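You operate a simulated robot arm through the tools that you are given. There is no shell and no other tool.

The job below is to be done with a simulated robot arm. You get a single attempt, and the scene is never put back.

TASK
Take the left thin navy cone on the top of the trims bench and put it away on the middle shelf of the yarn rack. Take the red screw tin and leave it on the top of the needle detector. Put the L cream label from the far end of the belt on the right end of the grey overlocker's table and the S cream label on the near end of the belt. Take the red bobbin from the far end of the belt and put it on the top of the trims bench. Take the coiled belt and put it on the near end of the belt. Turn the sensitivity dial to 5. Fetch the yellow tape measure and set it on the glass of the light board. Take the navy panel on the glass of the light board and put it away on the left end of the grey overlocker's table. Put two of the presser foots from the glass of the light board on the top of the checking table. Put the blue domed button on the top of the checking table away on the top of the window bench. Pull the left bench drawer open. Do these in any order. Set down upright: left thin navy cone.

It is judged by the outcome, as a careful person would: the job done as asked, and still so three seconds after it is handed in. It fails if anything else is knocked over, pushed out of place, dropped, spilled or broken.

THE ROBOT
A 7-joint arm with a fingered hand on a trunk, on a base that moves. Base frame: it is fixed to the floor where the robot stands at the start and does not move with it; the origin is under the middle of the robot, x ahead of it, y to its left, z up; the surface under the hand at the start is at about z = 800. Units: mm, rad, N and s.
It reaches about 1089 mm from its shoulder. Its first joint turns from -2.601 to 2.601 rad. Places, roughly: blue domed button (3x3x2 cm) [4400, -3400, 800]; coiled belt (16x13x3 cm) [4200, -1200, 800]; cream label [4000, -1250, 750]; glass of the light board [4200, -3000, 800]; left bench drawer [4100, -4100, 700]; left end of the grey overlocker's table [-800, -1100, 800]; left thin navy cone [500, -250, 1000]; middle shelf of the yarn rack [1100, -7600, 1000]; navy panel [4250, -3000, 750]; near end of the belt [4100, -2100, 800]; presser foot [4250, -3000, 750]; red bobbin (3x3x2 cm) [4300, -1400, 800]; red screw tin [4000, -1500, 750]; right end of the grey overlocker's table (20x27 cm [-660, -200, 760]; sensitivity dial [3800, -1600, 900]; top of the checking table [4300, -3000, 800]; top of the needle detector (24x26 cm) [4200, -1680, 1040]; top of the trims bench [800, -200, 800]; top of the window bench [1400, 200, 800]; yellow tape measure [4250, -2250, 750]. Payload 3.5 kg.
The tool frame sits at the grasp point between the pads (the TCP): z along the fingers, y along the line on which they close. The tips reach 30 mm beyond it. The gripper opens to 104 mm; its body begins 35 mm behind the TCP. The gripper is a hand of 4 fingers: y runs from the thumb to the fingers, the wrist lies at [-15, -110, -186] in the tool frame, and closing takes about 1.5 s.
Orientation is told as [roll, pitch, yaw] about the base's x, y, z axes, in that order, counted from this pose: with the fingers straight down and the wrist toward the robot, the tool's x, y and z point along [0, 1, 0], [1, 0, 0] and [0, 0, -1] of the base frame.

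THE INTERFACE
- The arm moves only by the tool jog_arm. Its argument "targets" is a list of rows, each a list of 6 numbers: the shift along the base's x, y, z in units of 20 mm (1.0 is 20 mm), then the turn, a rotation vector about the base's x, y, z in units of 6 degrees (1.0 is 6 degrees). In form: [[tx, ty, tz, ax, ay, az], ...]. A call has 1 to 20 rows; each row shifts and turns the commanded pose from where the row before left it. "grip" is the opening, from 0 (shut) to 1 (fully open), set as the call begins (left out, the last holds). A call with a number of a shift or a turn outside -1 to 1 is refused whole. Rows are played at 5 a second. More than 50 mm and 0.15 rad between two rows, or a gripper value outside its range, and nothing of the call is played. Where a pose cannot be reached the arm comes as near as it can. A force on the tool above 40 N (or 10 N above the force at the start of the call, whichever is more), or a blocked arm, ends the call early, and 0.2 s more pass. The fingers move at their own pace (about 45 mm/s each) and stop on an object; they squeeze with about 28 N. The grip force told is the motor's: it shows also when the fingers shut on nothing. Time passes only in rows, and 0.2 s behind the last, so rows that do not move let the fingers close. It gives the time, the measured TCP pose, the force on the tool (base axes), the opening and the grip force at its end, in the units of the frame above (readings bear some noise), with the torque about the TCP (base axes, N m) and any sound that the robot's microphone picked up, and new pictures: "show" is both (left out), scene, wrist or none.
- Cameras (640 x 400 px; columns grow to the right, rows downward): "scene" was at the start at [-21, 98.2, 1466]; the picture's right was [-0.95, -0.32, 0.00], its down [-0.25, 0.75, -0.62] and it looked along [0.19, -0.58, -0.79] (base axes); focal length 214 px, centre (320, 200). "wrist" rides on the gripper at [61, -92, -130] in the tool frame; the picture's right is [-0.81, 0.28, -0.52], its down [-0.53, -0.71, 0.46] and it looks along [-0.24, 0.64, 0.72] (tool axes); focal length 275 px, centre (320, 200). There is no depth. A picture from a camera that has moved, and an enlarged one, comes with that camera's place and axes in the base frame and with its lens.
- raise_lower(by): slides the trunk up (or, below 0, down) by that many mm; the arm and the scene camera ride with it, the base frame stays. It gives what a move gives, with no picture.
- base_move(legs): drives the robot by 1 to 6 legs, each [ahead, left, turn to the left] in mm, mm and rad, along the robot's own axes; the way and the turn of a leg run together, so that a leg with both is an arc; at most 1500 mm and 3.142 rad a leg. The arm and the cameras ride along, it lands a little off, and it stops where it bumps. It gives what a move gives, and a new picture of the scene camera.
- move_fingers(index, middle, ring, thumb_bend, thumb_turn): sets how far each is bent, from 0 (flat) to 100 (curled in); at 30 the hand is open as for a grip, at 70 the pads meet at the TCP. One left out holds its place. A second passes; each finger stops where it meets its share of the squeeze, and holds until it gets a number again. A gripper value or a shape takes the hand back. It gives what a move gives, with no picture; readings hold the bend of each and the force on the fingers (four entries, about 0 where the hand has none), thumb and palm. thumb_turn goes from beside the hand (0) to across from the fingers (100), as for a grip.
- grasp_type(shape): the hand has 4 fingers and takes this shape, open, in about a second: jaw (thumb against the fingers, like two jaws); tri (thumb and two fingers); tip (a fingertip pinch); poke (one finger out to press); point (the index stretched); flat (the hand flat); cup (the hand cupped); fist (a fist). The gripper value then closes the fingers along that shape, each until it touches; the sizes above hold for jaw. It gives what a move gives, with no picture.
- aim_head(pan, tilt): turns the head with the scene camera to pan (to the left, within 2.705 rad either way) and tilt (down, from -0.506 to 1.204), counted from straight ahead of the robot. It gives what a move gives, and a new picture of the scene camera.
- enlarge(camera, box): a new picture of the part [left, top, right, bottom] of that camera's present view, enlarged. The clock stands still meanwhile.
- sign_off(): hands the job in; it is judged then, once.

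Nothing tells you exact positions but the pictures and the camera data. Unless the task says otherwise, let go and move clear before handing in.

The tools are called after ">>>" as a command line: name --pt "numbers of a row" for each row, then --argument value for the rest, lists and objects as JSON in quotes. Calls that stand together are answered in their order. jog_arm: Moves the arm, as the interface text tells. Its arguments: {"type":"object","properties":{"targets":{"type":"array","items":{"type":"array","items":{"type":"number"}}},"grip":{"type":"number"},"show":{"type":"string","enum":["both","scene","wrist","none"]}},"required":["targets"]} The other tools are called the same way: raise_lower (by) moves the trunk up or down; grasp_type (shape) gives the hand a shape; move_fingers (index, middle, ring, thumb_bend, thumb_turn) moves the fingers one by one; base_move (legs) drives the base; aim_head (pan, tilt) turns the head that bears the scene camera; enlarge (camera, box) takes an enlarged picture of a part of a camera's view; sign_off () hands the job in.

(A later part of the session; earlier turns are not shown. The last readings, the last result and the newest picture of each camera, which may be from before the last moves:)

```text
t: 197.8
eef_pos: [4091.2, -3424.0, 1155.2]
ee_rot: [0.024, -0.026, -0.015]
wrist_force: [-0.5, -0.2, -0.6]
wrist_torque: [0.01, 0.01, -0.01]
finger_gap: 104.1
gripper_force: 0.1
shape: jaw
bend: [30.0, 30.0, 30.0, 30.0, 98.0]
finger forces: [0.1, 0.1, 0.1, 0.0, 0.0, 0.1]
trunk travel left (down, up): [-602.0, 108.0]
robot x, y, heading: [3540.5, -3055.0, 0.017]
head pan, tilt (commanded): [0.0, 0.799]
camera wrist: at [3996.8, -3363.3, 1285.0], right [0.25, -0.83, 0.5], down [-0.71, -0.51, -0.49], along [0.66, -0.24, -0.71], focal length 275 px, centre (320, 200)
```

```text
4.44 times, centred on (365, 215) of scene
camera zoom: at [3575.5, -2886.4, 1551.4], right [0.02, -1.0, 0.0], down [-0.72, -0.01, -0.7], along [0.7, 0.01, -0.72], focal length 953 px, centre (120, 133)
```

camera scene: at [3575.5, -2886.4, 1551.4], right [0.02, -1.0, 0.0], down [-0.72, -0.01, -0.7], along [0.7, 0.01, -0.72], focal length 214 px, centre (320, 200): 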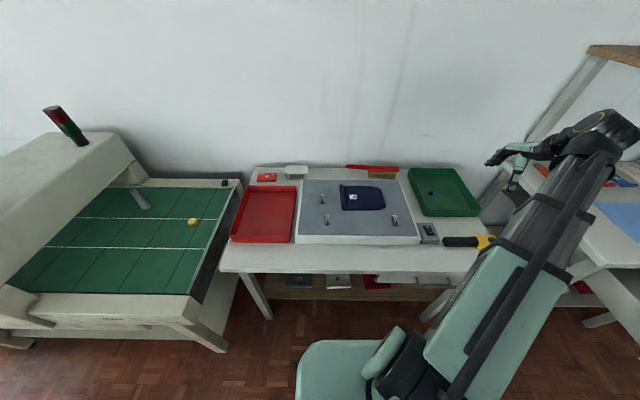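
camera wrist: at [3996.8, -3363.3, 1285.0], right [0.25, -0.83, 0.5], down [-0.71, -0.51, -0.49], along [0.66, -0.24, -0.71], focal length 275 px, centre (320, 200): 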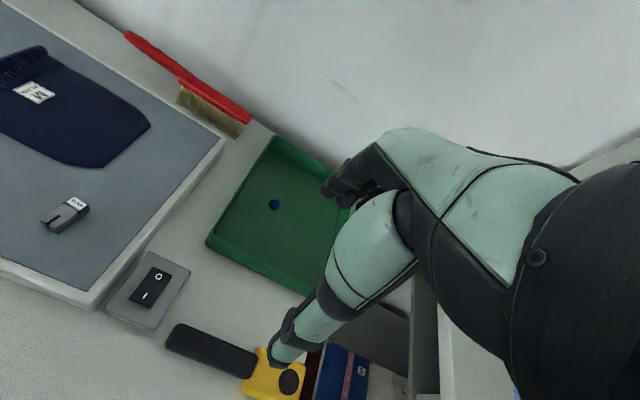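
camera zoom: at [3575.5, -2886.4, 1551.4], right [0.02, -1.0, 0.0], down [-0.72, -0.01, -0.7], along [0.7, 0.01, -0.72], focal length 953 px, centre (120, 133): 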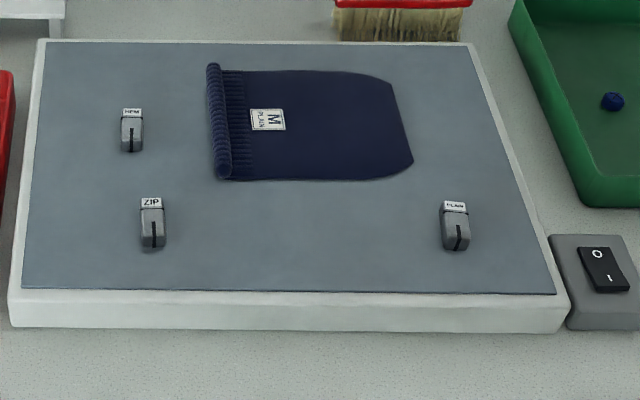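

The feet are HEM, ZIP and PLAIN, each roughly 25 x 45 x 15 mm. For such small things I'll test the fingertip pinch shape in the air to see where the tips meet.

>>> grasp_type --shape "tip"

>>> jog_arm --pt "0 0 0 0 0 0" --show "wrist"

>>> jog_arm --pt "0 0 0 0 0 0" --pt "0 0 0 0 0 0" --pt "0 0 0 0 0 0" --pt "0 0 0 0 0 0" --pt "0 0 0 0 0 0" --pt "0 0 0 0 0 0" --pt "0 0 0 0 0 0" --grip 0 --show "wrist"

```text
t: 198.8
eef_pos: [4091.2, -3422.7, 1156.2]
ee_rot: [0.023, -0.026, -0.014]
wrist_force: [0.3, 0.7, -0.7]
wrist_torque: [0.01, -0.03, -0.02]
finger_gap: 104.1
gripper_force: 0.1
shape: tip
bend: [30.0, 98.0, 99.0, 30.0, 98.0]
finger forces: [0.0, 0.0, 0.1, 0.0, 0.0, 0.0]
trunk travel left (down, up): [-602.0, 108.0]
robot x, y, heading: [3545.3, -3061.9, 0.017]
head pan, tilt (commanded): [0.0, 0.799]
```

```text
t: 199.2
eef_pos: [4091.4, -3423.1, 1155.3]
ee_rot: [0.025, -0.026, -0.014]
wrist_force: [0.1, 0.6, -0.1]
wrist_torque: [0.0, 0.03, 0.0]
finger_gap: 103.9
gripper_force: 0.0
shape: tip
bend: [30.0, 98.0, 99.0, 30.0, 98.0]
finger forces: [0.0, 0.1, 0.0, 0.1, 0.1, 0.0]
trunk travel left (down, up): [-602.0, 108.0]
robot x, y, heading: [3542.5, -3052.7, 0.014]
head pan, tilt (commanded): [0.0, 0.799]
camera wrist: at [3996.8, -3363.3, 1285.0], right [0.25, -0.83, 0.5], down [-0.71, -0.51, -0.49], along [0.66, -0.24, -0.71], focal length 275 px, centre (320, 200)
```

wrist: 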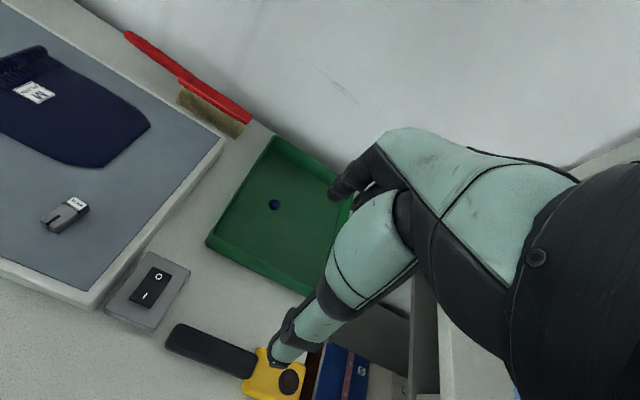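

```text
t: 200.8
eef_pos: [4092.4, -3423.7, 1154.8]
ee_rot: [0.025, -0.025, -0.014]
wrist_force: [0.1, -0.1, 0.3]
wrist_torque: [0.0, 0.04, 0.0]
finger_gap: 0.2
gripper_force: 25.9
shape: tip
bend: [70.0, 100.0, 100.0, 47.0, 100.0]
finger forces: [0.0, 0.0, 0.2, 0.0, 0.1, 0.1]
trunk travel left (down, up): [-602.0, 108.0]
robot x, y, heading: [3544.2, -3055.1, 0.02]
head pan, tilt (commanded): [0.0, 0.799]
camera wrist: at [3996.8, -3363.3, 1285.0], right [0.25, -0.83, 0.5], down [-0.71, -0.51, -0.49], along [0.66, -0.24, -0.71], focal length 275 px, centre (320, 200)
```

wrist: 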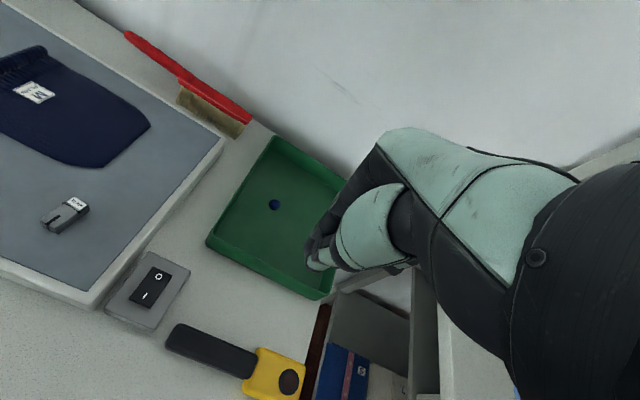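

In pinch, the tips meet about 25 mm beyond the TCP, so I'll keep the TCP about 32 mm above the glass. Moving above the PLAIN foot at about (4137, -3184).

>>> jog_arm --pt "0.19 0.99 -0.65 -0.24 0.25 0.13" --pt "0.19 0.99 -0.65 0 0 0" --pt "0.19 0.99 -0.65 0 0 0" --pt "0.19 0.99 -0.65 0 0 0" --pt "0.19 0.99 -0.65 0 0 0" --pt "0.19 0.99 -0.65 0 0 0" --pt "0.19 0.99 -0.65 0 0 0" --pt "0.19 0.99 -0.65 0 0 0" --pt "0.19 0.99 -0.65 0 0 0" --pt "0.19 0.99 -0.65 0 0 0" --pt "0.19 0.99 -0.65 0 0 0" --pt "0.19 0.99 -0.65 0 0 0" --grip 0.75

```text
t: 203.3
eef_pos: [4137.9, -3184.5, 999.1]
ee_rot: [-0.002, -0.001, 0.001]
wrist_force: [0.1, -0.3, 0.4]
wrist_torque: [0.0, -0.03, -0.02]
finger_gap: 78.2
gripper_force: 0.1
shape: tip
bend: [28.0, 98.0, 99.0, 54.0, 99.0]
finger forces: [0.1, 0.1, 0.0, 0.1, 0.0, 0.1]
trunk travel left (down, up): [-602.0, 108.0]
robot x, y, heading: [3542.7, -3055.4, 0.017]
head pan, tilt (commanded): [0.0, 0.799]
camera scene: at [3575.6, -2886.2, 1551.4], right [0.02, -1.0, 0.0], down [-0.72, -0.01, -0.7], along [0.7, 0.01, -0.72], focal length 214 px, centre (320, 200)
camera wrist: at [4045.9, -3124.2, 1129.6], right [0.28, -0.81, 0.52], down [-0.71, -0.53, -0.45], along [0.64, -0.24, -0.72], focal length 275 px, centre (320, 200)
```

scene: 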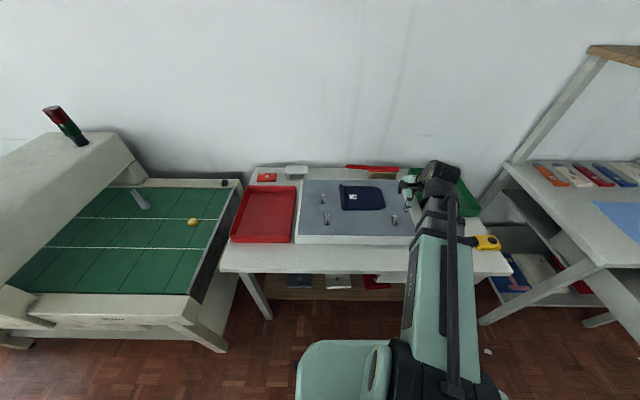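
wrist: 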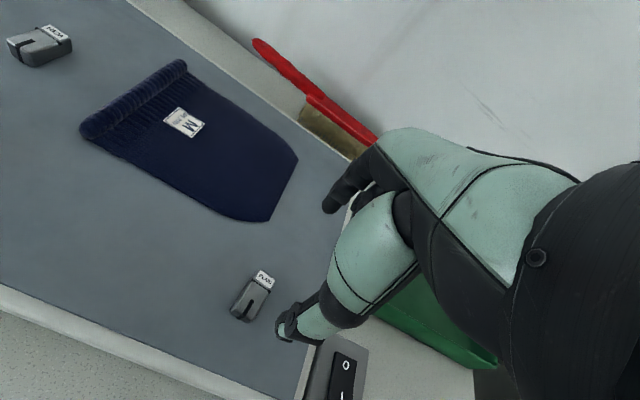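

Aligned within a few mm. Descending to just above the glass.

>>> jog_arm --pt "-0.03 -0.02 -1 0 0 0" --pt "-0.03 -0.02 -1 0 0 0" --pt "-0.03 -0.02 -1 0 0 0" --pt "-0.03 -0.02 -1 0 0 0" --pt "-0.03 -0.02 -1 0 0 0" --pt "0 0 -0.8 0 0 0" --show "wrist"

```text
t: 204.8
eef_pos: [4134.9, -3186.7, 883.3]
ee_rot: [-0.002, -0.001, 0.0]
wrist_force: [0.6, 0.7, 0.2]
wrist_torque: [0.01, -0.04, -0.02]
finger_gap: 77.9
gripper_force: 0.1
shape: tip
bend: [28.0, 98.0, 99.0, 54.0, 99.0]
finger forces: [0.1, 0.0, 0.0, 0.0, 0.1, 0.1]
trunk travel left (down, up): [-602.0, 108.0]
robot x, y, heading: [3542.0, -3060.0, 0.022]
head pan, tilt (commanded): [0.0, 0.799]
camera wrist: at [4042.3, -3125.9, 1013.3], right [0.28, -0.81, 0.52], down [-0.71, -0.53, -0.45], along [0.64, -0.24, -0.72], focal length 275 px, centre (320, 200)
```

wrist: 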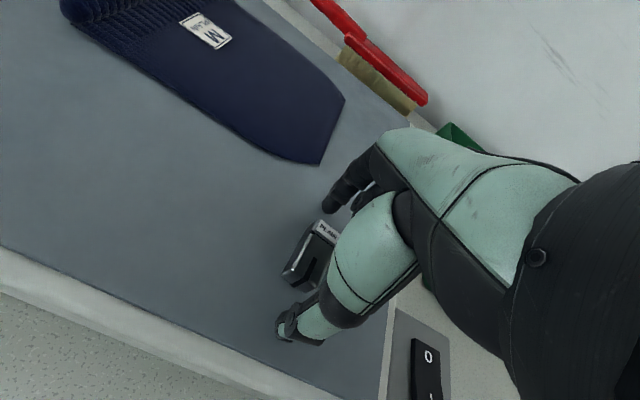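

The foot is between thumb and index. Lowering the last centimetre and closing.

>>> jog_arm --pt "0 0 -0.25 0 0 0" --pt "0 0 -0.25 0 0 0" --show "none"

>>> jog_arm --pt "0 0 0 0 0 0" --pt "0 0 0 0 0 0" --pt "0 0 0 0 0 0" --pt "0 0 0 0 0 0" --pt "0 0 0 0 0 0" --pt "0 0 0 0 0 0" --pt "0 0 0 0 0 0" --grip 0 --show "wrist"

```text
t: 205.3
eef_pos: [4137.4, -3187.4, 879.7]
ee_rot: [0.0, -0.013, -0.004]
wrist_force: [4.1, -0.4, 27.2]
wrist_torque: [0.11, 1.37, 0.01]
finger_gap: 77.3
gripper_force: 0.1
shape: tip
bend: [28.0, 98.0, 99.0, 54.0, 99.0]
finger forces: [0.0, 0.0, 0.0, 0.0, 27.1, 0.1]
trunk travel left (down, up): [-602.0, 108.0]
robot x, y, heading: [3544.3, -3061.7, 0.021]
head pan, tilt (commanded): [0.0, 0.799]
stopped in row 2: the force on the tool passed its limit at 52 N (the readings are from after the stop); the commanded pose is now the measured one
```

```text
t: 205.8
eef_pos: [4133.5, -3186.7, 881.5]
ee_rot: [0.001, -0.014, -0.003]
wrist_force: [-8.0, 0.6, 30.7]
wrist_torque: [0.11, 1.52, -0.04]
finger_gap: 43.9
gripper_force: 28.2
shape: tip
bend: [75.0, 100.0, 100.0, 69.0, 100.0]
finger forces: [19.6, 0.0, 0.0, 0.0, 50.8, 0.0]
trunk travel left (down, up): [-602.0, 108.0]
robot x, y, heading: [3542.2, -3058.4, 0.02]
head pan, tilt (commanded): [0.0, 0.799]
stopped in row 2: the force on the tool passed its limit at 46 N (the readings are from after the stop); the commanded pose is now the measured one
camera wrist: at [4040.1, -3125.3, 1009.9], right [0.27, -0.81, 0.52], down [-0.71, -0.53, -0.47], along [0.65, -0.25, -0.72], focal length 275 px, centre (320, 200)
```

wrist: 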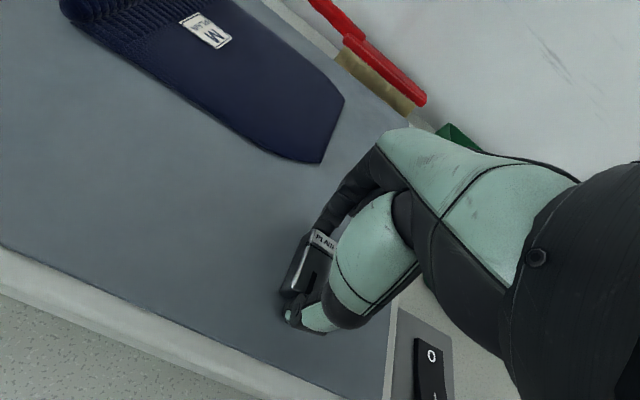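

The thumb touched the glass; the foot is pinched lengthwise. Lifting gently to relieve the pressure.

>>> jog_arm --pt "0 0 0.3 0 0 0" --pt "0 0 0.3 0 0 0" --pt "0 0 0.5 0 0 0" --pt "0 0 1 0 0 0" --pt "0 0 1 0 0 0" --show "wrist"

```text
t: 207.0
eef_pos: [4135.9, -3185.3, 941.6]
ee_rot: [0.0, -0.009, -0.001]
wrist_force: [-0.5, -0.2, -0.1]
wrist_torque: [-0.01, -0.01, 0.03]
finger_gap: 43.0
gripper_force: 28.5
shape: tip
bend: [74.0, 100.0, 100.0, 70.0, 100.0]
finger forces: [26.0, 0.0, 0.0, 0.0, 26.1, 0.0]
trunk travel left (down, up): [-602.0, 108.0]
robot x, y, heading: [3542.7, -3059.5, 0.019]
head pan, tilt (commanded): [0.0, 0.799]
camera wrist: at [4043.4, -3125.3, 1071.0], right [0.27, -0.81, 0.52], down [-0.71, -0.53, -0.46], along [0.65, -0.24, -0.72], focal length 275 px, centre (320, 200)
```

wrist: 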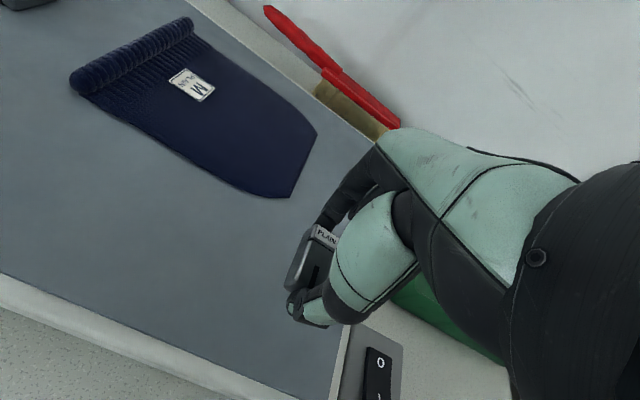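

The PLAIN foot is held. The free strip of table in front of the light board runs from x = 3937 to 4061; I'll back the base so the hand comes over it.

>>> base_move --legs '[[-142, 0, -0.018]]'

>>> jog_arm --pt "0 0 0 0 0 0" --show "wrist"

```text
t: 208.4
eef_pos: [3990.3, -3197.3, 941.5]
ee_rot: [0.001, -0.01, -0.018]
wrist_force: [-0.3, -0.5, -1.3]
wrist_torque: [-0.03, -0.01, 0.01]
finger_gap: 43.1
gripper_force: 28.1
shape: tip
bend: [74.0, 100.0, 100.0, 70.0, 100.0]
finger forces: [26.1, 0.1, 0.0, 0.0, 26.1, 0.0]
trunk travel left (down, up): [-602.0, 108.0]
robot x, y, heading: [3400.7, -3054.9, 0.004]
head pan, tilt (commanded): [0.0, 0.799]
camera scene: at [3434.4, -2888.1, 1551.4], right [0.0, -1.0, 0.0], down [-0.72, 0.0, -0.7], along [0.7, 0.0, -0.72], focal length 214 px, centre (320, 200)
```

scene: 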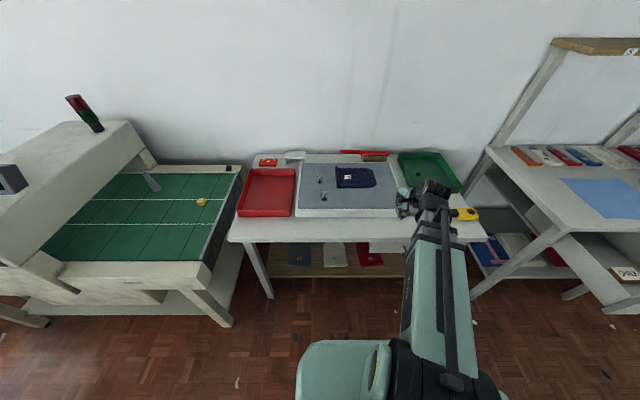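

```text
t: 208.8
eef_pos: [3991.3, -3196.8, 940.5]
ee_rot: [0.0, -0.008, -0.021]
wrist_force: [0.8, -0.7, -0.4]
wrist_torque: [0.02, -0.04, 0.01]
finger_gap: 42.5
gripper_force: 27.5
shape: tip
bend: [74.0, 100.0, 100.0, 70.0, 100.0]
finger forces: [26.1, 0.0, 0.1, 0.0, 26.1, 0.1]
trunk travel left (down, up): [-602.0, 108.0]
robot x, y, heading: [3400.0, -3052.3, 0.003]
head pan, tilt (commanded): [0.0, 0.799]
camera wrist: at [3899.2, -3134.8, 1070.8], right [0.26, -0.82, 0.52], down [-0.72, -0.52, -0.46], along [0.65, -0.26, -0.72], focal length 275 px, centre (320, 200)
```

wrist: 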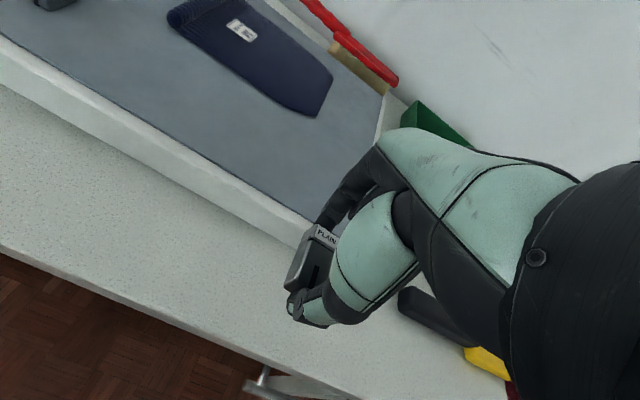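

Hand is over the free strip. Lowering to near the table, then touching down slowly.

>>> jog_arm --pt "0.06 0 -0.95 0 0 0" --pt "0.06 0 -0.95 0 0 0" --pt "0.06 0 -0.95 0 0 0" --pt "0.06 0 -0.95 0 0 0" --pt "0.06 0 -0.75 0 0 0" --show "wrist"

>>> jog_arm --pt "0 0 -0.1 0 0 0" --pt "0 0 -0.1 0 0 0" --show "none"

```text
t: 210.0
eef_pos: [3997.4, -3199.2, 850.3]
ee_rot: [-0.001, -0.009, -0.017]
wrist_force: [-0.9, 0.5, 0.0]
wrist_torque: [0.0, 0.01, 0.01]
finger_gap: 42.4
gripper_force: 27.9
shape: tip
bend: [74.0, 100.0, 100.0, 70.0, 100.0]
finger forces: [26.1, 0.0, 0.0, 0.0, 26.1, 0.0]
trunk travel left (down, up): [-602.0, 108.0]
robot x, y, heading: [3397.3, -3056.9, 0.001]
head pan, tilt (commanded): [0.0, 0.799]
camera wrist: at [3905.3, -3136.1, 979.1], right [0.26, -0.82, 0.52], down [-0.72, -0.52, -0.46], along [0.65, -0.26, -0.72], focal length 275 px, centre (320, 200)
```

wrist: 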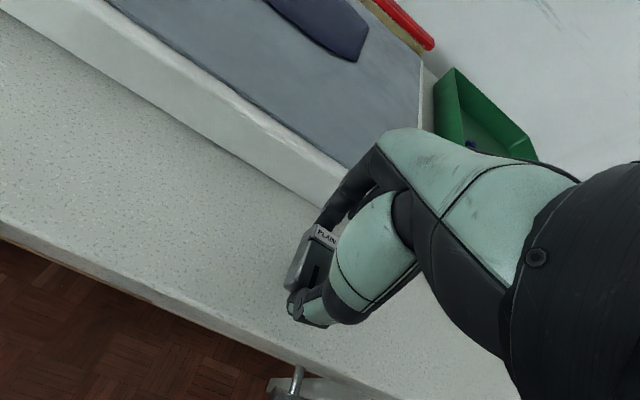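

```text
t: 210.6
eef_pos: [3996.2, -3197.9, 845.7]
ee_rot: [0.0, -0.011, -0.02]
wrist_force: [0.0, 0.0, -0.4]
wrist_torque: [0.05, 0.02, 0.02]
finger_gap: 42.7
gripper_force: 28.1
shape: tip
bend: [74.0, 100.0, 100.0, 70.0, 100.0]
finger forces: [26.1, 0.0, 0.0, 0.0, 26.2, 0.0]
trunk travel left (down, up): [-602.0, 108.0]
robot x, y, heading: [3400.3, -3057.2, -0.003]
head pan, tilt (commanded): [0.0, 0.799]
```

>>> jog_arm --pt "0 0 -0.1 0 0 0" --pt "0 0 -0.1 0 0 0" --pt "0 0 -0.1 0 0 0" --show "none"

>>> jog_arm --pt "0 0 -0.1 0 0 0" --pt "0 0 -0.1 0 0 0" --show "wrist"

```text
t: 211.4
eef_pos: [3997.3, -3197.1, 839.6]
ee_rot: [0.001, -0.008, -0.019]
wrist_force: [0.1, -0.4, -0.2]
wrist_torque: [0.05, -0.01, -0.02]
finger_gap: 42.5
gripper_force: 27.7
shape: tip
bend: [74.0, 100.0, 100.0, 70.0, 100.0]
finger forces: [26.1, 0.0, 0.1, 0.0, 26.2, 0.1]
trunk travel left (down, up): [-602.0, 108.0]
robot x, y, heading: [3401.4, -3055.1, -0.002]
head pan, tilt (commanded): [0.0, 0.799]
```

```text
t: 212.0
eef_pos: [3996.6, -3197.3, 835.5]
ee_rot: [-0.001, -0.009, -0.019]
wrist_force: [0.4, -0.4, -0.7]
wrist_torque: [0.0, -0.02, 0.01]
finger_gap: 42.8
gripper_force: 27.3
shape: tip
bend: [74.0, 100.0, 100.0, 70.0, 100.0]
finger forces: [26.0, 0.0, 0.1, 0.0, 26.1, 0.0]
trunk travel left (down, up): [-602.0, 108.0]
robot x, y, heading: [3401.4, -3059.6, 0.002]
head pan, tilt (commanded): [0.0, 0.799]
camera wrist: at [3905.3, -3134.4, 965.7], right [0.26, -0.82, 0.52], down [-0.72, -0.52, -0.46], along [0.65, -0.26, -0.72], focal length 275 px, centre (320, 200)
```

wrist: 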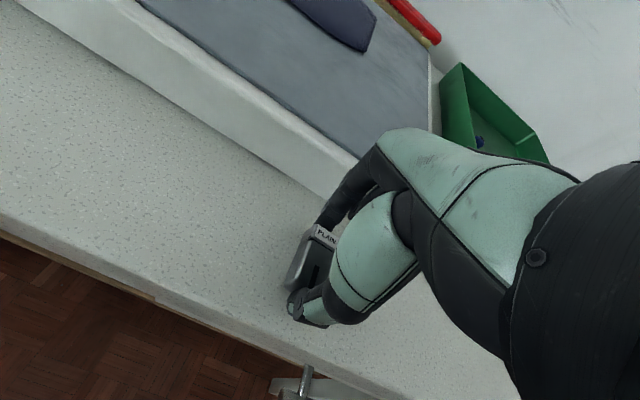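

No contact yet; continuing down.

>>> jog_arm --pt "0 0 -0.1 0 0 0" --pt "0 0 -0.1 0 0 0" --show "none"

>>> jog_arm --pt "0 0 -0.1 0 0 0" --pt "0 0 -0.1 0 0 0" --show "none"

>>> jog_arm --pt "0 0 -0.1 0 0 0" --pt "0 0 -0.1 0 0 0" --show "none"

```text
t: 212.6
eef_pos: [3996.6, -3197.3, 832.2]
ee_rot: [-0.002, -0.008, -0.019]
wrist_force: [-0.2, 0.0, -0.8]
wrist_torque: [-0.02, 0.0, 0.05]
finger_gap: 42.8
gripper_force: 28.1
shape: tip
bend: [74.0, 100.0, 100.0, 70.0, 100.0]
finger forces: [26.2, 0.0, 0.0, 0.0, 26.1, 0.0]
trunk travel left (down, up): [-602.0, 108.0]
robot x, y, heading: [3399.4, -3058.7, 0.003]
head pan, tilt (commanded): [0.0, 0.799]
```

```text
t: 213.2
eef_pos: [3996.5, -3196.3, 830.3]
ee_rot: [0.0, -0.014, -0.018]
wrist_force: [-0.6, -0.2, 27.2]
wrist_torque: [0.08, 0.92, -0.07]
finger_gap: 42.2
gripper_force: 27.9
shape: tip
bend: [74.0, 100.0, 100.0, 72.0, 100.0]
finger forces: [27.1, 0.0, 0.0, 0.1, 52.8, 0.1]
trunk travel left (down, up): [-602.0, 108.0]
robot x, y, heading: [3403.2, -3059.2, 0.0]
head pan, tilt (commanded): [0.0, 0.799]
```

```text
t: 213.6
eef_pos: [3995.9, -3197.7, 830.4]
ee_rot: [0.0, -0.017, -0.022]
wrist_force: [-2.8, 0.6, 24.3]
wrist_torque: [0.06, 0.97, 0.01]
finger_gap: 42.3
gripper_force: 27.9
shape: tip
bend: [74.0, 100.0, 100.0, 72.0, 100.0]
finger forces: [25.1, 0.0, 0.1, 0.0, 50.1, 0.0]
trunk travel left (down, up): [-602.0, 108.0]
robot x, y, heading: [3398.5, -3058.8, -0.002]
head pan, tilt (commanded): [0.0, 0.799]
stopped in row 1: the force on the tool passed its limit at 43 N (the readings are from after the stop); the commanded pose is now the measured one
```

The thumb and foot have reached the table. Releasing.

>>> jog_arm --pt "0 0 0.05 0 0 0" --pt "0 0 0 0 0 0" --pt "0 0 0 0 0 0" --pt "0 0 0 0 0 0" --grip 0.62 --show "wrist"

>>> jog_arm --pt "0 0 0.5 0 0 0" --pt "0 0 1 0 0 0" --pt "0 0 1 0 0 0" --pt "0 0 1 0 0 0" --pt "0 0 1 0 0 0"

```text
t: 214.6
eef_pos: [3996.0, -3197.9, 831.7]
ee_rot: [0.001, -0.015, -0.017]
wrist_force: [4.1, -0.9, 27.2]
wrist_torque: [0.0, 0.8, 0.05]
finger_gap: 59.2
gripper_force: 0.1
shape: tip
bend: [30.0, 98.0, 99.0, 71.0, 100.0]
finger forces: [0.0, 0.0, 0.0, 0.0, 26.0, 0.0]
trunk travel left (down, up): [-602.0, 108.0]
robot x, y, heading: [3398.8, -3052.5, 0.002]
head pan, tilt (commanded): [0.0, 0.799]
camera wrist: at [3903.9, -3134.8, 959.7], right [0.25, -0.82, 0.52], down [-0.72, -0.52, -0.47], along [0.65, -0.26, -0.71], focal length 275 px, centre (320, 200)
```

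wrist: 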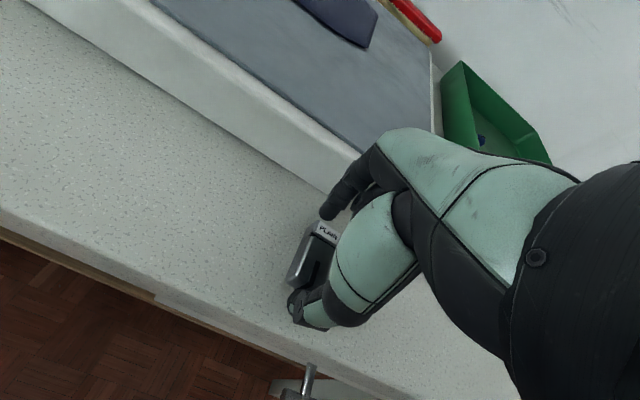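

```text
t: 215.8
eef_pos: [3998.3, -3197.6, 920.7]
ee_rot: [-0.001, -0.011, -0.019]
wrist_force: [-0.3, 0.0, -0.8]
wrist_torque: [-0.02, 0.0, -0.01]
finger_gap: 64.1
gripper_force: 0.0
shape: tip
bend: [29.0, 98.0, 99.0, 64.0, 100.0]
finger forces: [0.0, 0.1, 0.1, 0.0, 0.0, 0.1]
trunk travel left (down, up): [-602.0, 108.0]
robot x, y, heading: [3395.5, -3055.3, 0.004]
head pan, tilt (commanded): [0.0, 0.799]
camera scene: at [3435.2, -2888.1, 1551.3], right [0.0, -1.0, 0.0], down [-0.72, 0.0, -0.7], along [0.7, 0.0, -0.72], focal length 214 px, centre (320, 200)
camera wrist: at [3905.4, -3135.0, 1049.5], right [0.25, -0.82, 0.52], down [-0.72, -0.52, -0.46], along [0.65, -0.26, -0.72], focal length 275 px, centre (320, 200)
```

scene: 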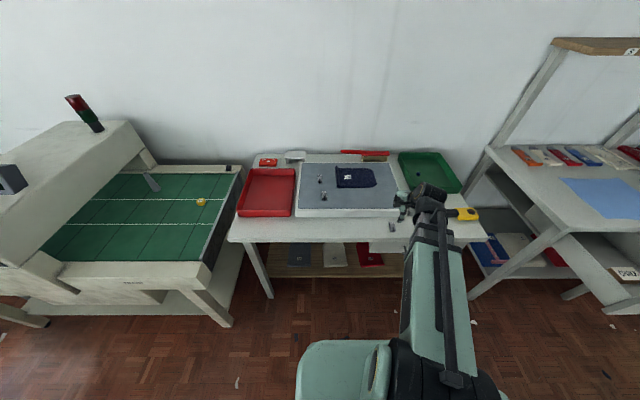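
wrist: 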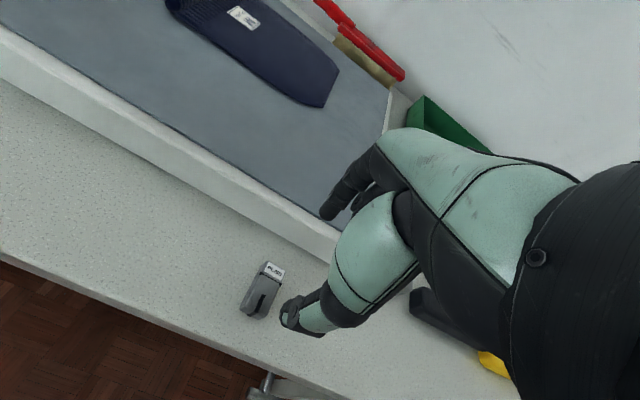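

First foot is on the table. Now to the ZIP foot at about (4134, -2906).

>>> jog_arm --pt "0.453 0.973 0.2 0 0.1 0.18" --pt "0.453 0.973 0.2 0 0 0" --pt "0.453 0.973 0.2 0 0 0" --pt "0.453 0.973 0.2 0 0 0" --pt "0.453 0.973 0.2 0 0 0" --pt "0.453 0.973 0.2 0 0 0" --pt "0.453 0.973 0.2 0 0 0" --pt "0.453 0.973 0.2 0 0 0" --pt "0.453 0.973 0.2 0 0 0" --pt "0.453 0.973 0.2 0 0 0" --pt "0.453 0.973 0 0 0 0" --pt "0.453 0.973 0 0 0 0" --pt "0.453 0.973 0 0 0 0" --pt "0.453 0.973 0 0 0 0" --pt "0.453 0.973 0 0 0 0" --grip 0.75

```text
t: 219.0
eef_pos: [4133.6, -2903.9, 959.9]
ee_rot: [0.001, -0.002, -0.001]
wrist_force: [-0.3, 0.6, -0.3]
wrist_torque: [0.01, 0.04, 0.08]
finger_gap: 77.9
gripper_force: 0.0
shape: tip
bend: [28.0, 98.0, 99.0, 54.0, 99.0]
finger forces: [0.0, 0.0, 0.0, 0.0, 0.0, 0.0]
trunk travel left (down, up): [-602.0, 108.0]
robot x, y, heading: [3397.2, -3058.0, -0.004]
head pan, tilt (commanded): [0.0, 0.799]
camera scene: at [3435.4, -2888.0, 1551.3], right [0.0, -1.0, 0.0], down [-0.72, 0.0, -0.7], along [0.7, 0.0, -0.72], focal length 214 px, centre (320, 200)
camera wrist: at [4041.3, -2842.7, 1089.9], right [0.27, -0.81, 0.52], down [-0.71, -0.53, -0.46], along [0.65, -0.24, -0.72], focal length 275 px, centre (320, 200)
```

scene: 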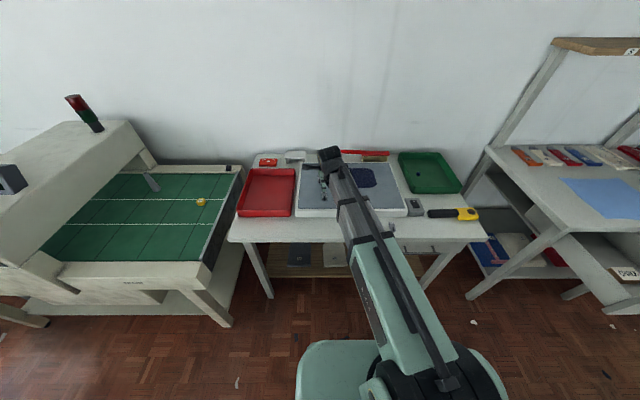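
wrist: 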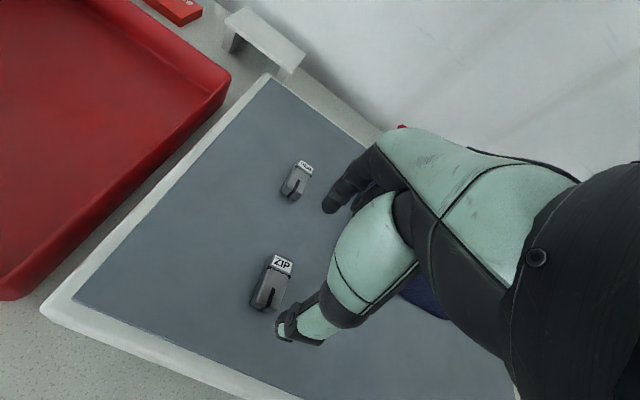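

Aligned on the ZIP foot. Descending to just above the glass, a bit higher than last time.

>>> jog_arm --pt "0.03 -0.03 -1 0 0 0" --pt "0.03 -0.03 -1 0 0 0" --pt "0.03 -0.03 -1 0 0 0" --pt "0 0 -0.55 0 0 0" --show "wrist"

>>> jog_arm --pt "0 0 -0.13 0 0 0" --show "none"

```text
t: 220.0
eef_pos: [4134.1, -2907.3, 886.5]
ee_rot: [-0.001, -0.003, -0.001]
wrist_force: [0.7, 0.3, 0.0]
wrist_torque: [-0.01, 0.01, 0.03]
finger_gap: 77.6
gripper_force: 0.1
shape: tip
bend: [28.0, 98.0, 99.0, 54.0, 99.0]
finger forces: [0.0, 0.0, 0.0, 0.0, 0.1, 0.0]
trunk travel left (down, up): [-602.0, 108.0]
robot x, y, heading: [3398.7, -3059.4, 0.005]
head pan, tilt (commanded): [0.0, 0.799]
camera wrist: at [4042.4, -2844.7, 1017.6], right [0.27, -0.81, 0.52], down [-0.71, -0.53, -0.46], along [0.65, -0.24, -0.72], focal length 275 px, centre (320, 200)
```

wrist: 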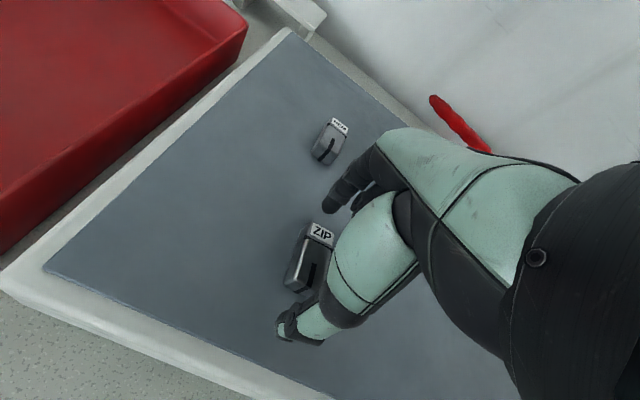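

```text
t: 220.4
eef_pos: [4135.1, -2905.9, 884.5]
ee_rot: [-0.001, -0.002, -0.001]
wrist_force: [0.8, -0.2, 0.2]
wrist_torque: [0.03, -0.01, 0.02]
finger_gap: 78.0
gripper_force: 0.1
shape: tip
bend: [28.0, 98.0, 99.0, 54.0, 99.0]
finger forces: [0.0, 0.1, 0.1, 0.0, 0.1, 0.0]
trunk travel left (down, up): [-602.0, 108.0]
robot x, y, heading: [3400.0, -3056.4, 0.004]
head pan, tilt (commanded): [0.0, 0.799]
```

>>> jog_arm --pt "0 0 0 0 0 0" --pt "0 0 0 0 0 0" --pt "0 0 0 0 0 0" --pt "0 0 0 0 0 0" --pt "0 0 0 0 0 0" --pt "0 0 0 0 0 0" --pt "0 0 0 0 0 0" --grip 0 --show "wrist"

```text
t: 222.0
eef_pos: [4136.1, -2906.8, 886.1]
ee_rot: [0.0, -0.001, -0.001]
wrist_force: [0.3, 0.5, -0.4]
wrist_torque: [-0.01, 0.0, -0.01]
finger_gap: 40.0
gripper_force: 28.4
shape: tip
bend: [74.0, 100.0, 100.0, 73.0, 100.0]
finger forces: [25.3, 0.0, 0.1, 0.1, 25.3, 0.1]
trunk travel left (down, up): [-602.0, 108.0]
robot x, y, heading: [3397.8, -3062.8, 0.001]
head pan, tilt (commanded): [0.0, 0.799]
camera wrist: at [4043.0, -2845.1, 1015.8], right [0.27, -0.81, 0.52], down [-0.71, -0.53, -0.46], along [0.65, -0.24, -0.72], focal length 275 px, centre (320, 200)
```

wrist: 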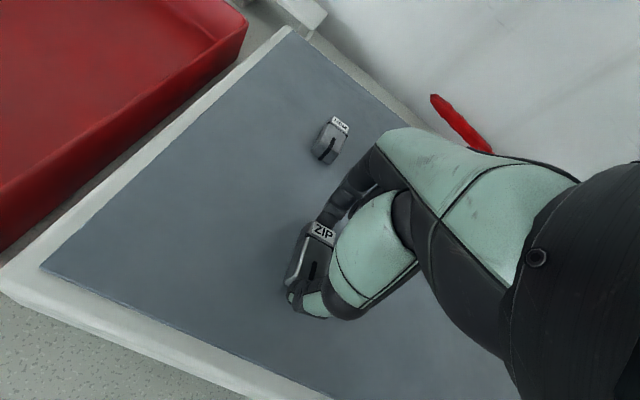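

Clean pinch with no pressing on the glass. Lifting and carrying it over to the front strip.

>>> jog_arm --pt "0 0 0.5 0 0 0" --pt "0 0 1 0 0 0" --pt "0 0 1 0 0 0" --pt "-0.5 -0.2 1 0 0 0" --pt "-0.9 -0.35 0 0 0 0" --pt "-0.9 -0.35 0 0 0 0" --pt "-0.9 -0.35 0 0 0 0" --pt "-0.9 -0.35 0 0 0 0" --pt "-0.9 -0.35 0 0 0 0" --pt "-0.9 -0.35 0 0 0 0" --pt "-0.95 -0.35 0 0 0 0"

```text
t: 224.4
eef_pos: [3998.1, -2960.4, 955.9]
ee_rot: [0.002, -0.003, 0.0]
wrist_force: [-0.1, -0.3, -0.3]
wrist_torque: [0.02, 0.02, 0.01]
finger_gap: 40.2
gripper_force: 27.7
shape: tip
bend: [74.0, 100.0, 100.0, 73.0, 100.0]
finger forces: [25.3, 0.0, 0.0, 0.0, 25.3, 0.0]
trunk travel left (down, up): [-602.0, 108.0]
robot x, y, heading: [3400.8, -3058.9, -0.0]
head pan, tilt (commanded): [0.0, 0.799]
camera scene: at [3435.1, -2888.2, 1551.4], right [0.0, -1.0, 0.0], down [-0.72, 0.0, -0.7], along [0.7, 0.0, -0.72], focal length 214 px, centre (320, 200)
camera wrist: at [3905.1, -2899.4, 1085.6], right [0.27, -0.81, 0.52], down [-0.71, -0.53, -0.46], along [0.65, -0.24, -0.72], focal length 275 px, centre (320, 200)
```

scene: 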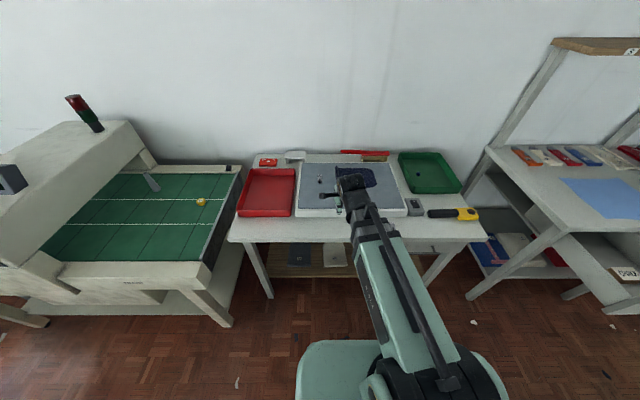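
wrist: 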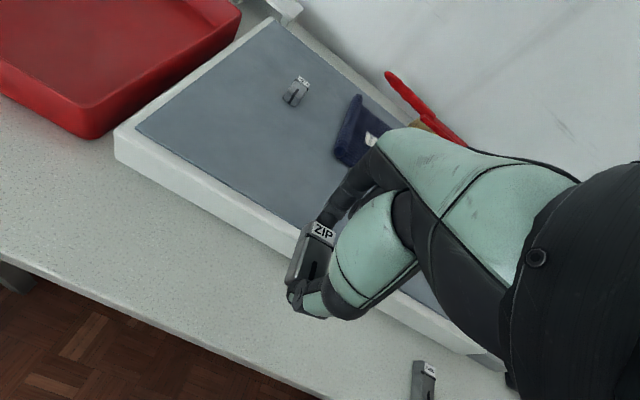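

>>> jog_arm --pt "0 0 -1 0 0 0" --pt "0 0 -1 0 0 0" --pt "0 0 -1 0 0 0" --pt "0 0 -1 0 0 0" --pt "0 0 -1 0 0 0" --pt "0 0 -0.75 0 0 0" --show "none"

>>> jog_arm --pt "0 0 -0.1 0 0 0" --pt "0 0 -0.1 0 0 0" --show "none"

>>> jog_arm --pt "0 0 -0.08 0 0 0" --show "none"

```text
t: 225.8
eef_pos: [3999.0, -2959.7, 840.0]
ee_rot: [0.001, -0.003, -0.001]
wrist_force: [0.0, -0.8, -1.0]
wrist_torque: [0.01, -0.02, -0.02]
finger_gap: 39.8
gripper_force: 27.8
shape: tip
bend: [74.0, 100.0, 100.0, 73.0, 100.0]
finger forces: [25.3, 0.0, 0.0, 0.1, 25.3, 0.0]
trunk travel left (down, up): [-602.0, 108.0]
robot x, y, heading: [3397.5, -3057.3, 0.001]
head pan, tilt (commanded): [0.0, 0.799]
```

```text
t: 226.4
eef_pos: [3998.6, -2959.7, 836.9]
ee_rot: [0.001, -0.002, -0.002]
wrist_force: [-1.0, 0.0, -0.8]
wrist_torque: [-0.02, -0.01, -0.01]
finger_gap: 40.1
gripper_force: 28.0
shape: tip
bend: [74.0, 100.0, 100.0, 73.0, 100.0]
finger forces: [25.3, 0.0, 0.0, 0.0, 25.2, 0.1]
trunk travel left (down, up): [-602.0, 108.0]
robot x, y, heading: [3396.7, -3057.5, -0.002]
head pan, tilt (commanded): [0.0, 0.799]
```

```text
t: 226.8
eef_pos: [3998.5, -2958.2, 834.7]
ee_rot: [0.0, -0.002, -0.003]
wrist_force: [-0.5, 0.0, 2.6]
wrist_torque: [0.0, -0.04, 0.0]
finger_gap: 40.0
gripper_force: 28.1
shape: tip
bend: [74.0, 100.0, 100.0, 73.0, 100.0]
finger forces: [25.5, 0.0, 0.1, 0.0, 25.5, 0.0]
trunk travel left (down, up): [-602.0, 108.0]
robot x, y, heading: [3399.1, -3056.2, -0.001]
head pan, tilt (commanded): [0.0, 0.799]
```

Light contact; releasing the ZIP foot and lifting clear.

>>> jog_arm --pt "0 0 0 0 0 0" --pt "0 0 0 0 0 0" --pt "0 0 0 0 0 0" --pt "0 0 0 0 0 0" --grip 0.62 --show "none"

>>> jog_arm --pt "0 0 0.5 0 0 0" --pt "0 0 1 0 0 0" --pt "0 0 1 0 0 0" --pt "0 0 1 0 0 0" --pt "0 0 1 0 0 0" --pt "0 0 1 0 0 0"

```text
t: 227.8
eef_pos: [3997.9, -2960.0, 833.2]
ee_rot: [0.0, 0.0, 0.001]
wrist_force: [-0.5, -1.2, 0.3]
wrist_torque: [0.0, 0.01, -0.01]
finger_gap: 64.2
gripper_force: 0.0
shape: tip
bend: [30.0, 98.0, 99.0, 64.0, 100.0]
finger forces: [0.0, 0.0, 0.0, 0.0, 0.1, 0.0]
trunk travel left (down, up): [-602.0, 108.0]
robot x, y, heading: [3398.6, -3055.3, 0.0]
head pan, tilt (commanded): [0.0, 0.799]
```

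```text
t: 229.2
eef_pos: [3996.9, -2960.1, 944.9]
ee_rot: [0.002, -0.002, -0.001]
wrist_force: [0.1, 0.0, -0.6]
wrist_torque: [0.0, -0.01, 0.02]
finger_gap: 64.3
gripper_force: 0.1
shape: tip
bend: [29.0, 98.0, 99.0, 64.0, 100.0]
finger forces: [0.1, 0.0, 0.0, 0.1, 0.0, 0.0]
trunk travel left (down, up): [-602.0, 108.0]
robot x, y, heading: [3401.4, -3055.4, 0.003]
head pan, tilt (commanded): [0.0, 0.799]
camera scene: at [3435.2, -2888.1, 1551.3], right [0.0, -1.0, 0.0], down [-0.72, 0.0, -0.7], along [0.7, 0.0, -0.72], focal length 214 px, centre (320, 200)
camera wrist: at [3904.2, -2899.0, 1075.9], right [0.27, -0.81, 0.52], down [-0.71, -0.53, -0.46], along [0.65, -0.24, -0.72], focal length 275 px, centre (320, 200)
```

scene: 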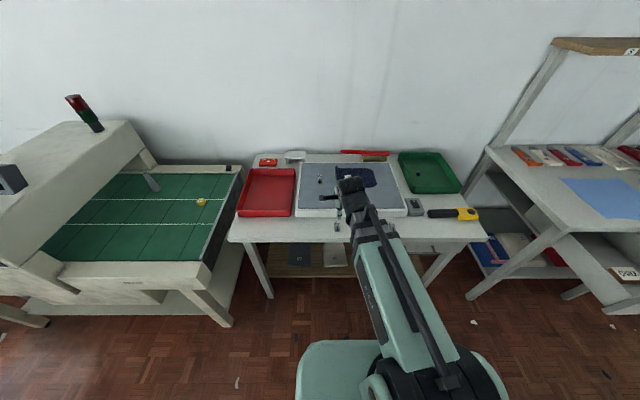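
wrist: 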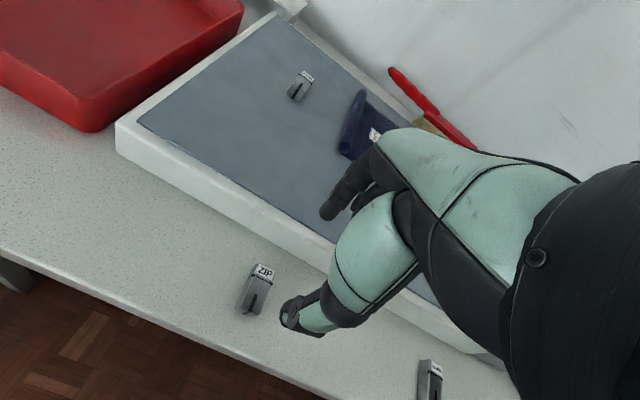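

Two presser feet are on the table top. Next the yellow tape measure on the near end of the belt at about (4206, -2265). Driving left along the wall.

>>> base_move --legs '[[0, 760, 0]]'

>>> jog_arm --pt "0 0 0.5 0 0 0" --grip 1 --show "wrist"

```text
t: 233.3
eef_pos: [3998.9, -2191.7, 946.0]
ee_rot: [-0.001, -0.002, -0.005]
wrist_force: [0.2, -0.3, 0.0]
wrist_torque: [0.02, -0.02, 0.01]
finger_gap: 64.3
gripper_force: 0.1
shape: tip
bend: [29.0, 98.0, 99.0, 64.0, 100.0]
finger forces: [0.0, 0.1, 0.0, 0.1, 0.0, 0.0]
trunk travel left (down, up): [-602.0, 108.0]
robot x, y, heading: [3400.0, -2292.1, -0.007]
head pan, tilt (commanded): [0.0, 0.799]
camera scene: at [3437.2, -2118.1, 1551.3], right [0.0, -1.0, 0.0], down [-0.72, 0.0, -0.7], along [0.7, 0.0, -0.72], focal length 214 px, centre (320, 200)
```

scene: 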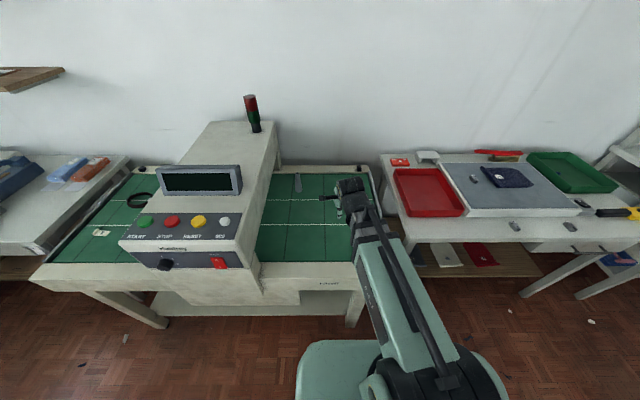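

```text
t: 233.7
eef_pos: [3997.5, -2192.1, 954.5]
ee_rot: [-0.002, -0.002, -0.004]
wrist_force: [-0.3, 0.1, 0.2]
wrist_torque: [-0.02, -0.03, -0.01]
finger_gap: 98.6
gripper_force: 0.2
shape: tip
bend: [32.0, 98.0, 99.0, 31.0, 98.0]
finger forces: [0.0, 0.0, 0.0, 0.0, 0.1, 0.0]
trunk travel left (down, up): [-602.0, 108.0]
robot x, y, heading: [3400.2, -2285.7, -0.001]
head pan, tilt (commanded): [0.0, 0.799]
camera wrist: at [3906.2, -2131.3, 1085.0], right [0.27, -0.81, 0.52], down [-0.71, -0.53, -0.46], along [0.65, -0.25, -0.72], focal length 275 px, centre (320, 200)
```

wrist: 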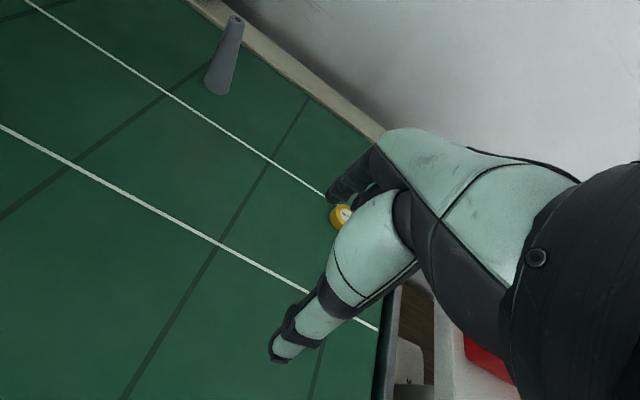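

The detector panel, dial and belt are all visible. I'll move the hand so the tape measure is clearly in the wrist camera's view.

>>> jog_arm --pt "0.9 -0.95 0 0 0 0" --pt "0.9 -0.95 0 0 0 0" --pt "0.9 -0.95 0 0 0 0" --pt "0.9 -0.95 0 0 0 0" --pt "0.9 -0.95 0 0 0 0" --pt "0.9 -0.95 0 0 0 0" --pt "0.9 -0.95 0 0 0 0" --grip 0.75

```text
t: 235.3
eef_pos: [4124.1, -2327.3, 954.6]
ee_rot: [0.001, -0.002, -0.006]
wrist_force: [-0.2, 0.1, -0.3]
wrist_torque: [-0.03, 0.02, 0.02]
finger_gap: 78.3
gripper_force: 0.1
shape: tip
bend: [28.0, 98.0, 99.0, 54.0, 99.0]
finger forces: [0.1, 0.0, 0.1, 0.1, 0.0, 0.1]
trunk travel left (down, up): [-602.0, 108.0]
robot x, y, heading: [3399.0, -2290.4, -0.008]
head pan, tilt (commanded): [0.0, 0.799]
camera scene: at [3437.4, -2118.4, 1551.4], right [0.0, -1.0, 0.0], down [-0.72, 0.0, -0.7], along [0.7, 0.0, -0.72], focal length 214 px, centre (320, 200)
camera wrist: at [4031.8, -2265.8, 1085.8], right [0.27, -0.81, 0.52], down [-0.71, -0.53, -0.46], along [0.65, -0.25, -0.72], focal length 275 px, centre (320, 200)
```

scene: 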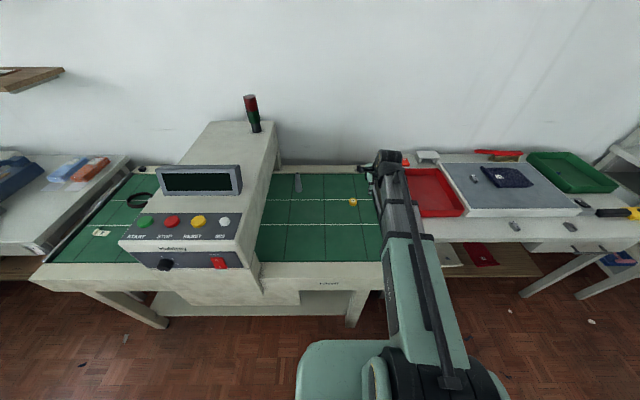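
wrist: 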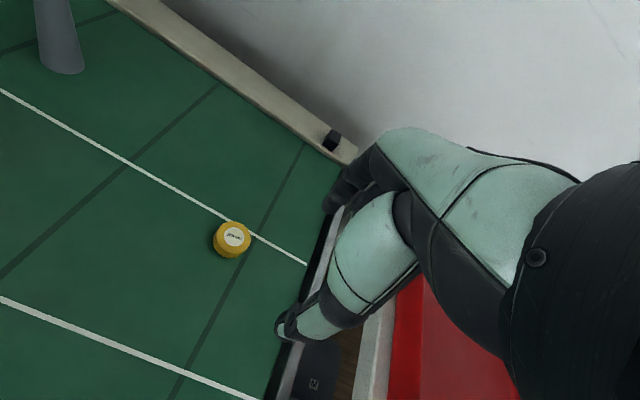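

The tape measure is at about (4181, -2285), top near z = 772. Moving above it.

>>> jog_arm --pt "0.407 0.3 -0.89 0 0 0" --pt "0.407 0.3 -0.89 0 0 0" --pt "0.407 0.3 -0.89 0 0 0" --pt "0.407 0.3 -0.89 0 0 0" --pt "0.407 0.3 -0.89 0 0 0" --pt "0.407 0.3 -0.89 0 0 0" --pt "0.407 0.3 -0.89 0 0 0" --show "wrist"

```text
t: 236.9
eef_pos: [4179.6, -2283.1, 830.7]
ee_rot: [-0.001, -0.001, -0.006]
wrist_force: [0.5, -0.3, 0.6]
wrist_torque: [0.03, -0.02, 0.0]
finger_gap: 78.0
gripper_force: 0.0
shape: tip
bend: [28.0, 98.0, 99.0, 54.0, 99.0]
finger forces: [0.1, 0.1, 0.1, 0.0, 0.1, 0.0]
trunk travel left (down, up): [-602.0, 108.0]
robot x, y, heading: [3400.7, -2290.8, -0.002]
head pan, tilt (commanded): [0.0, 0.799]
camera wrist: at [4088.2, -2222.3, 961.1], right [0.27, -0.81, 0.52], down [-0.71, -0.53, -0.46], along [0.65, -0.25, -0.72], focal length 275 px, centre (320, 200)
```

wrist: 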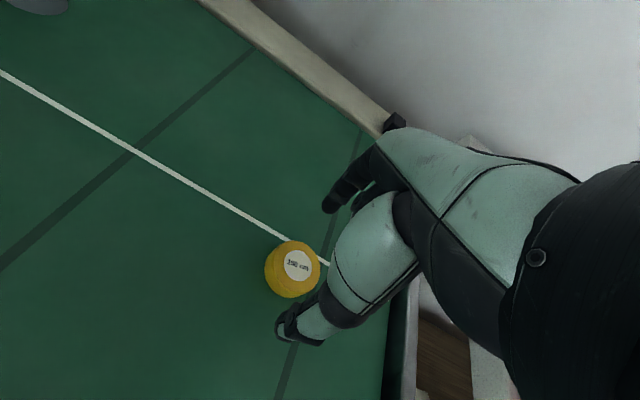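

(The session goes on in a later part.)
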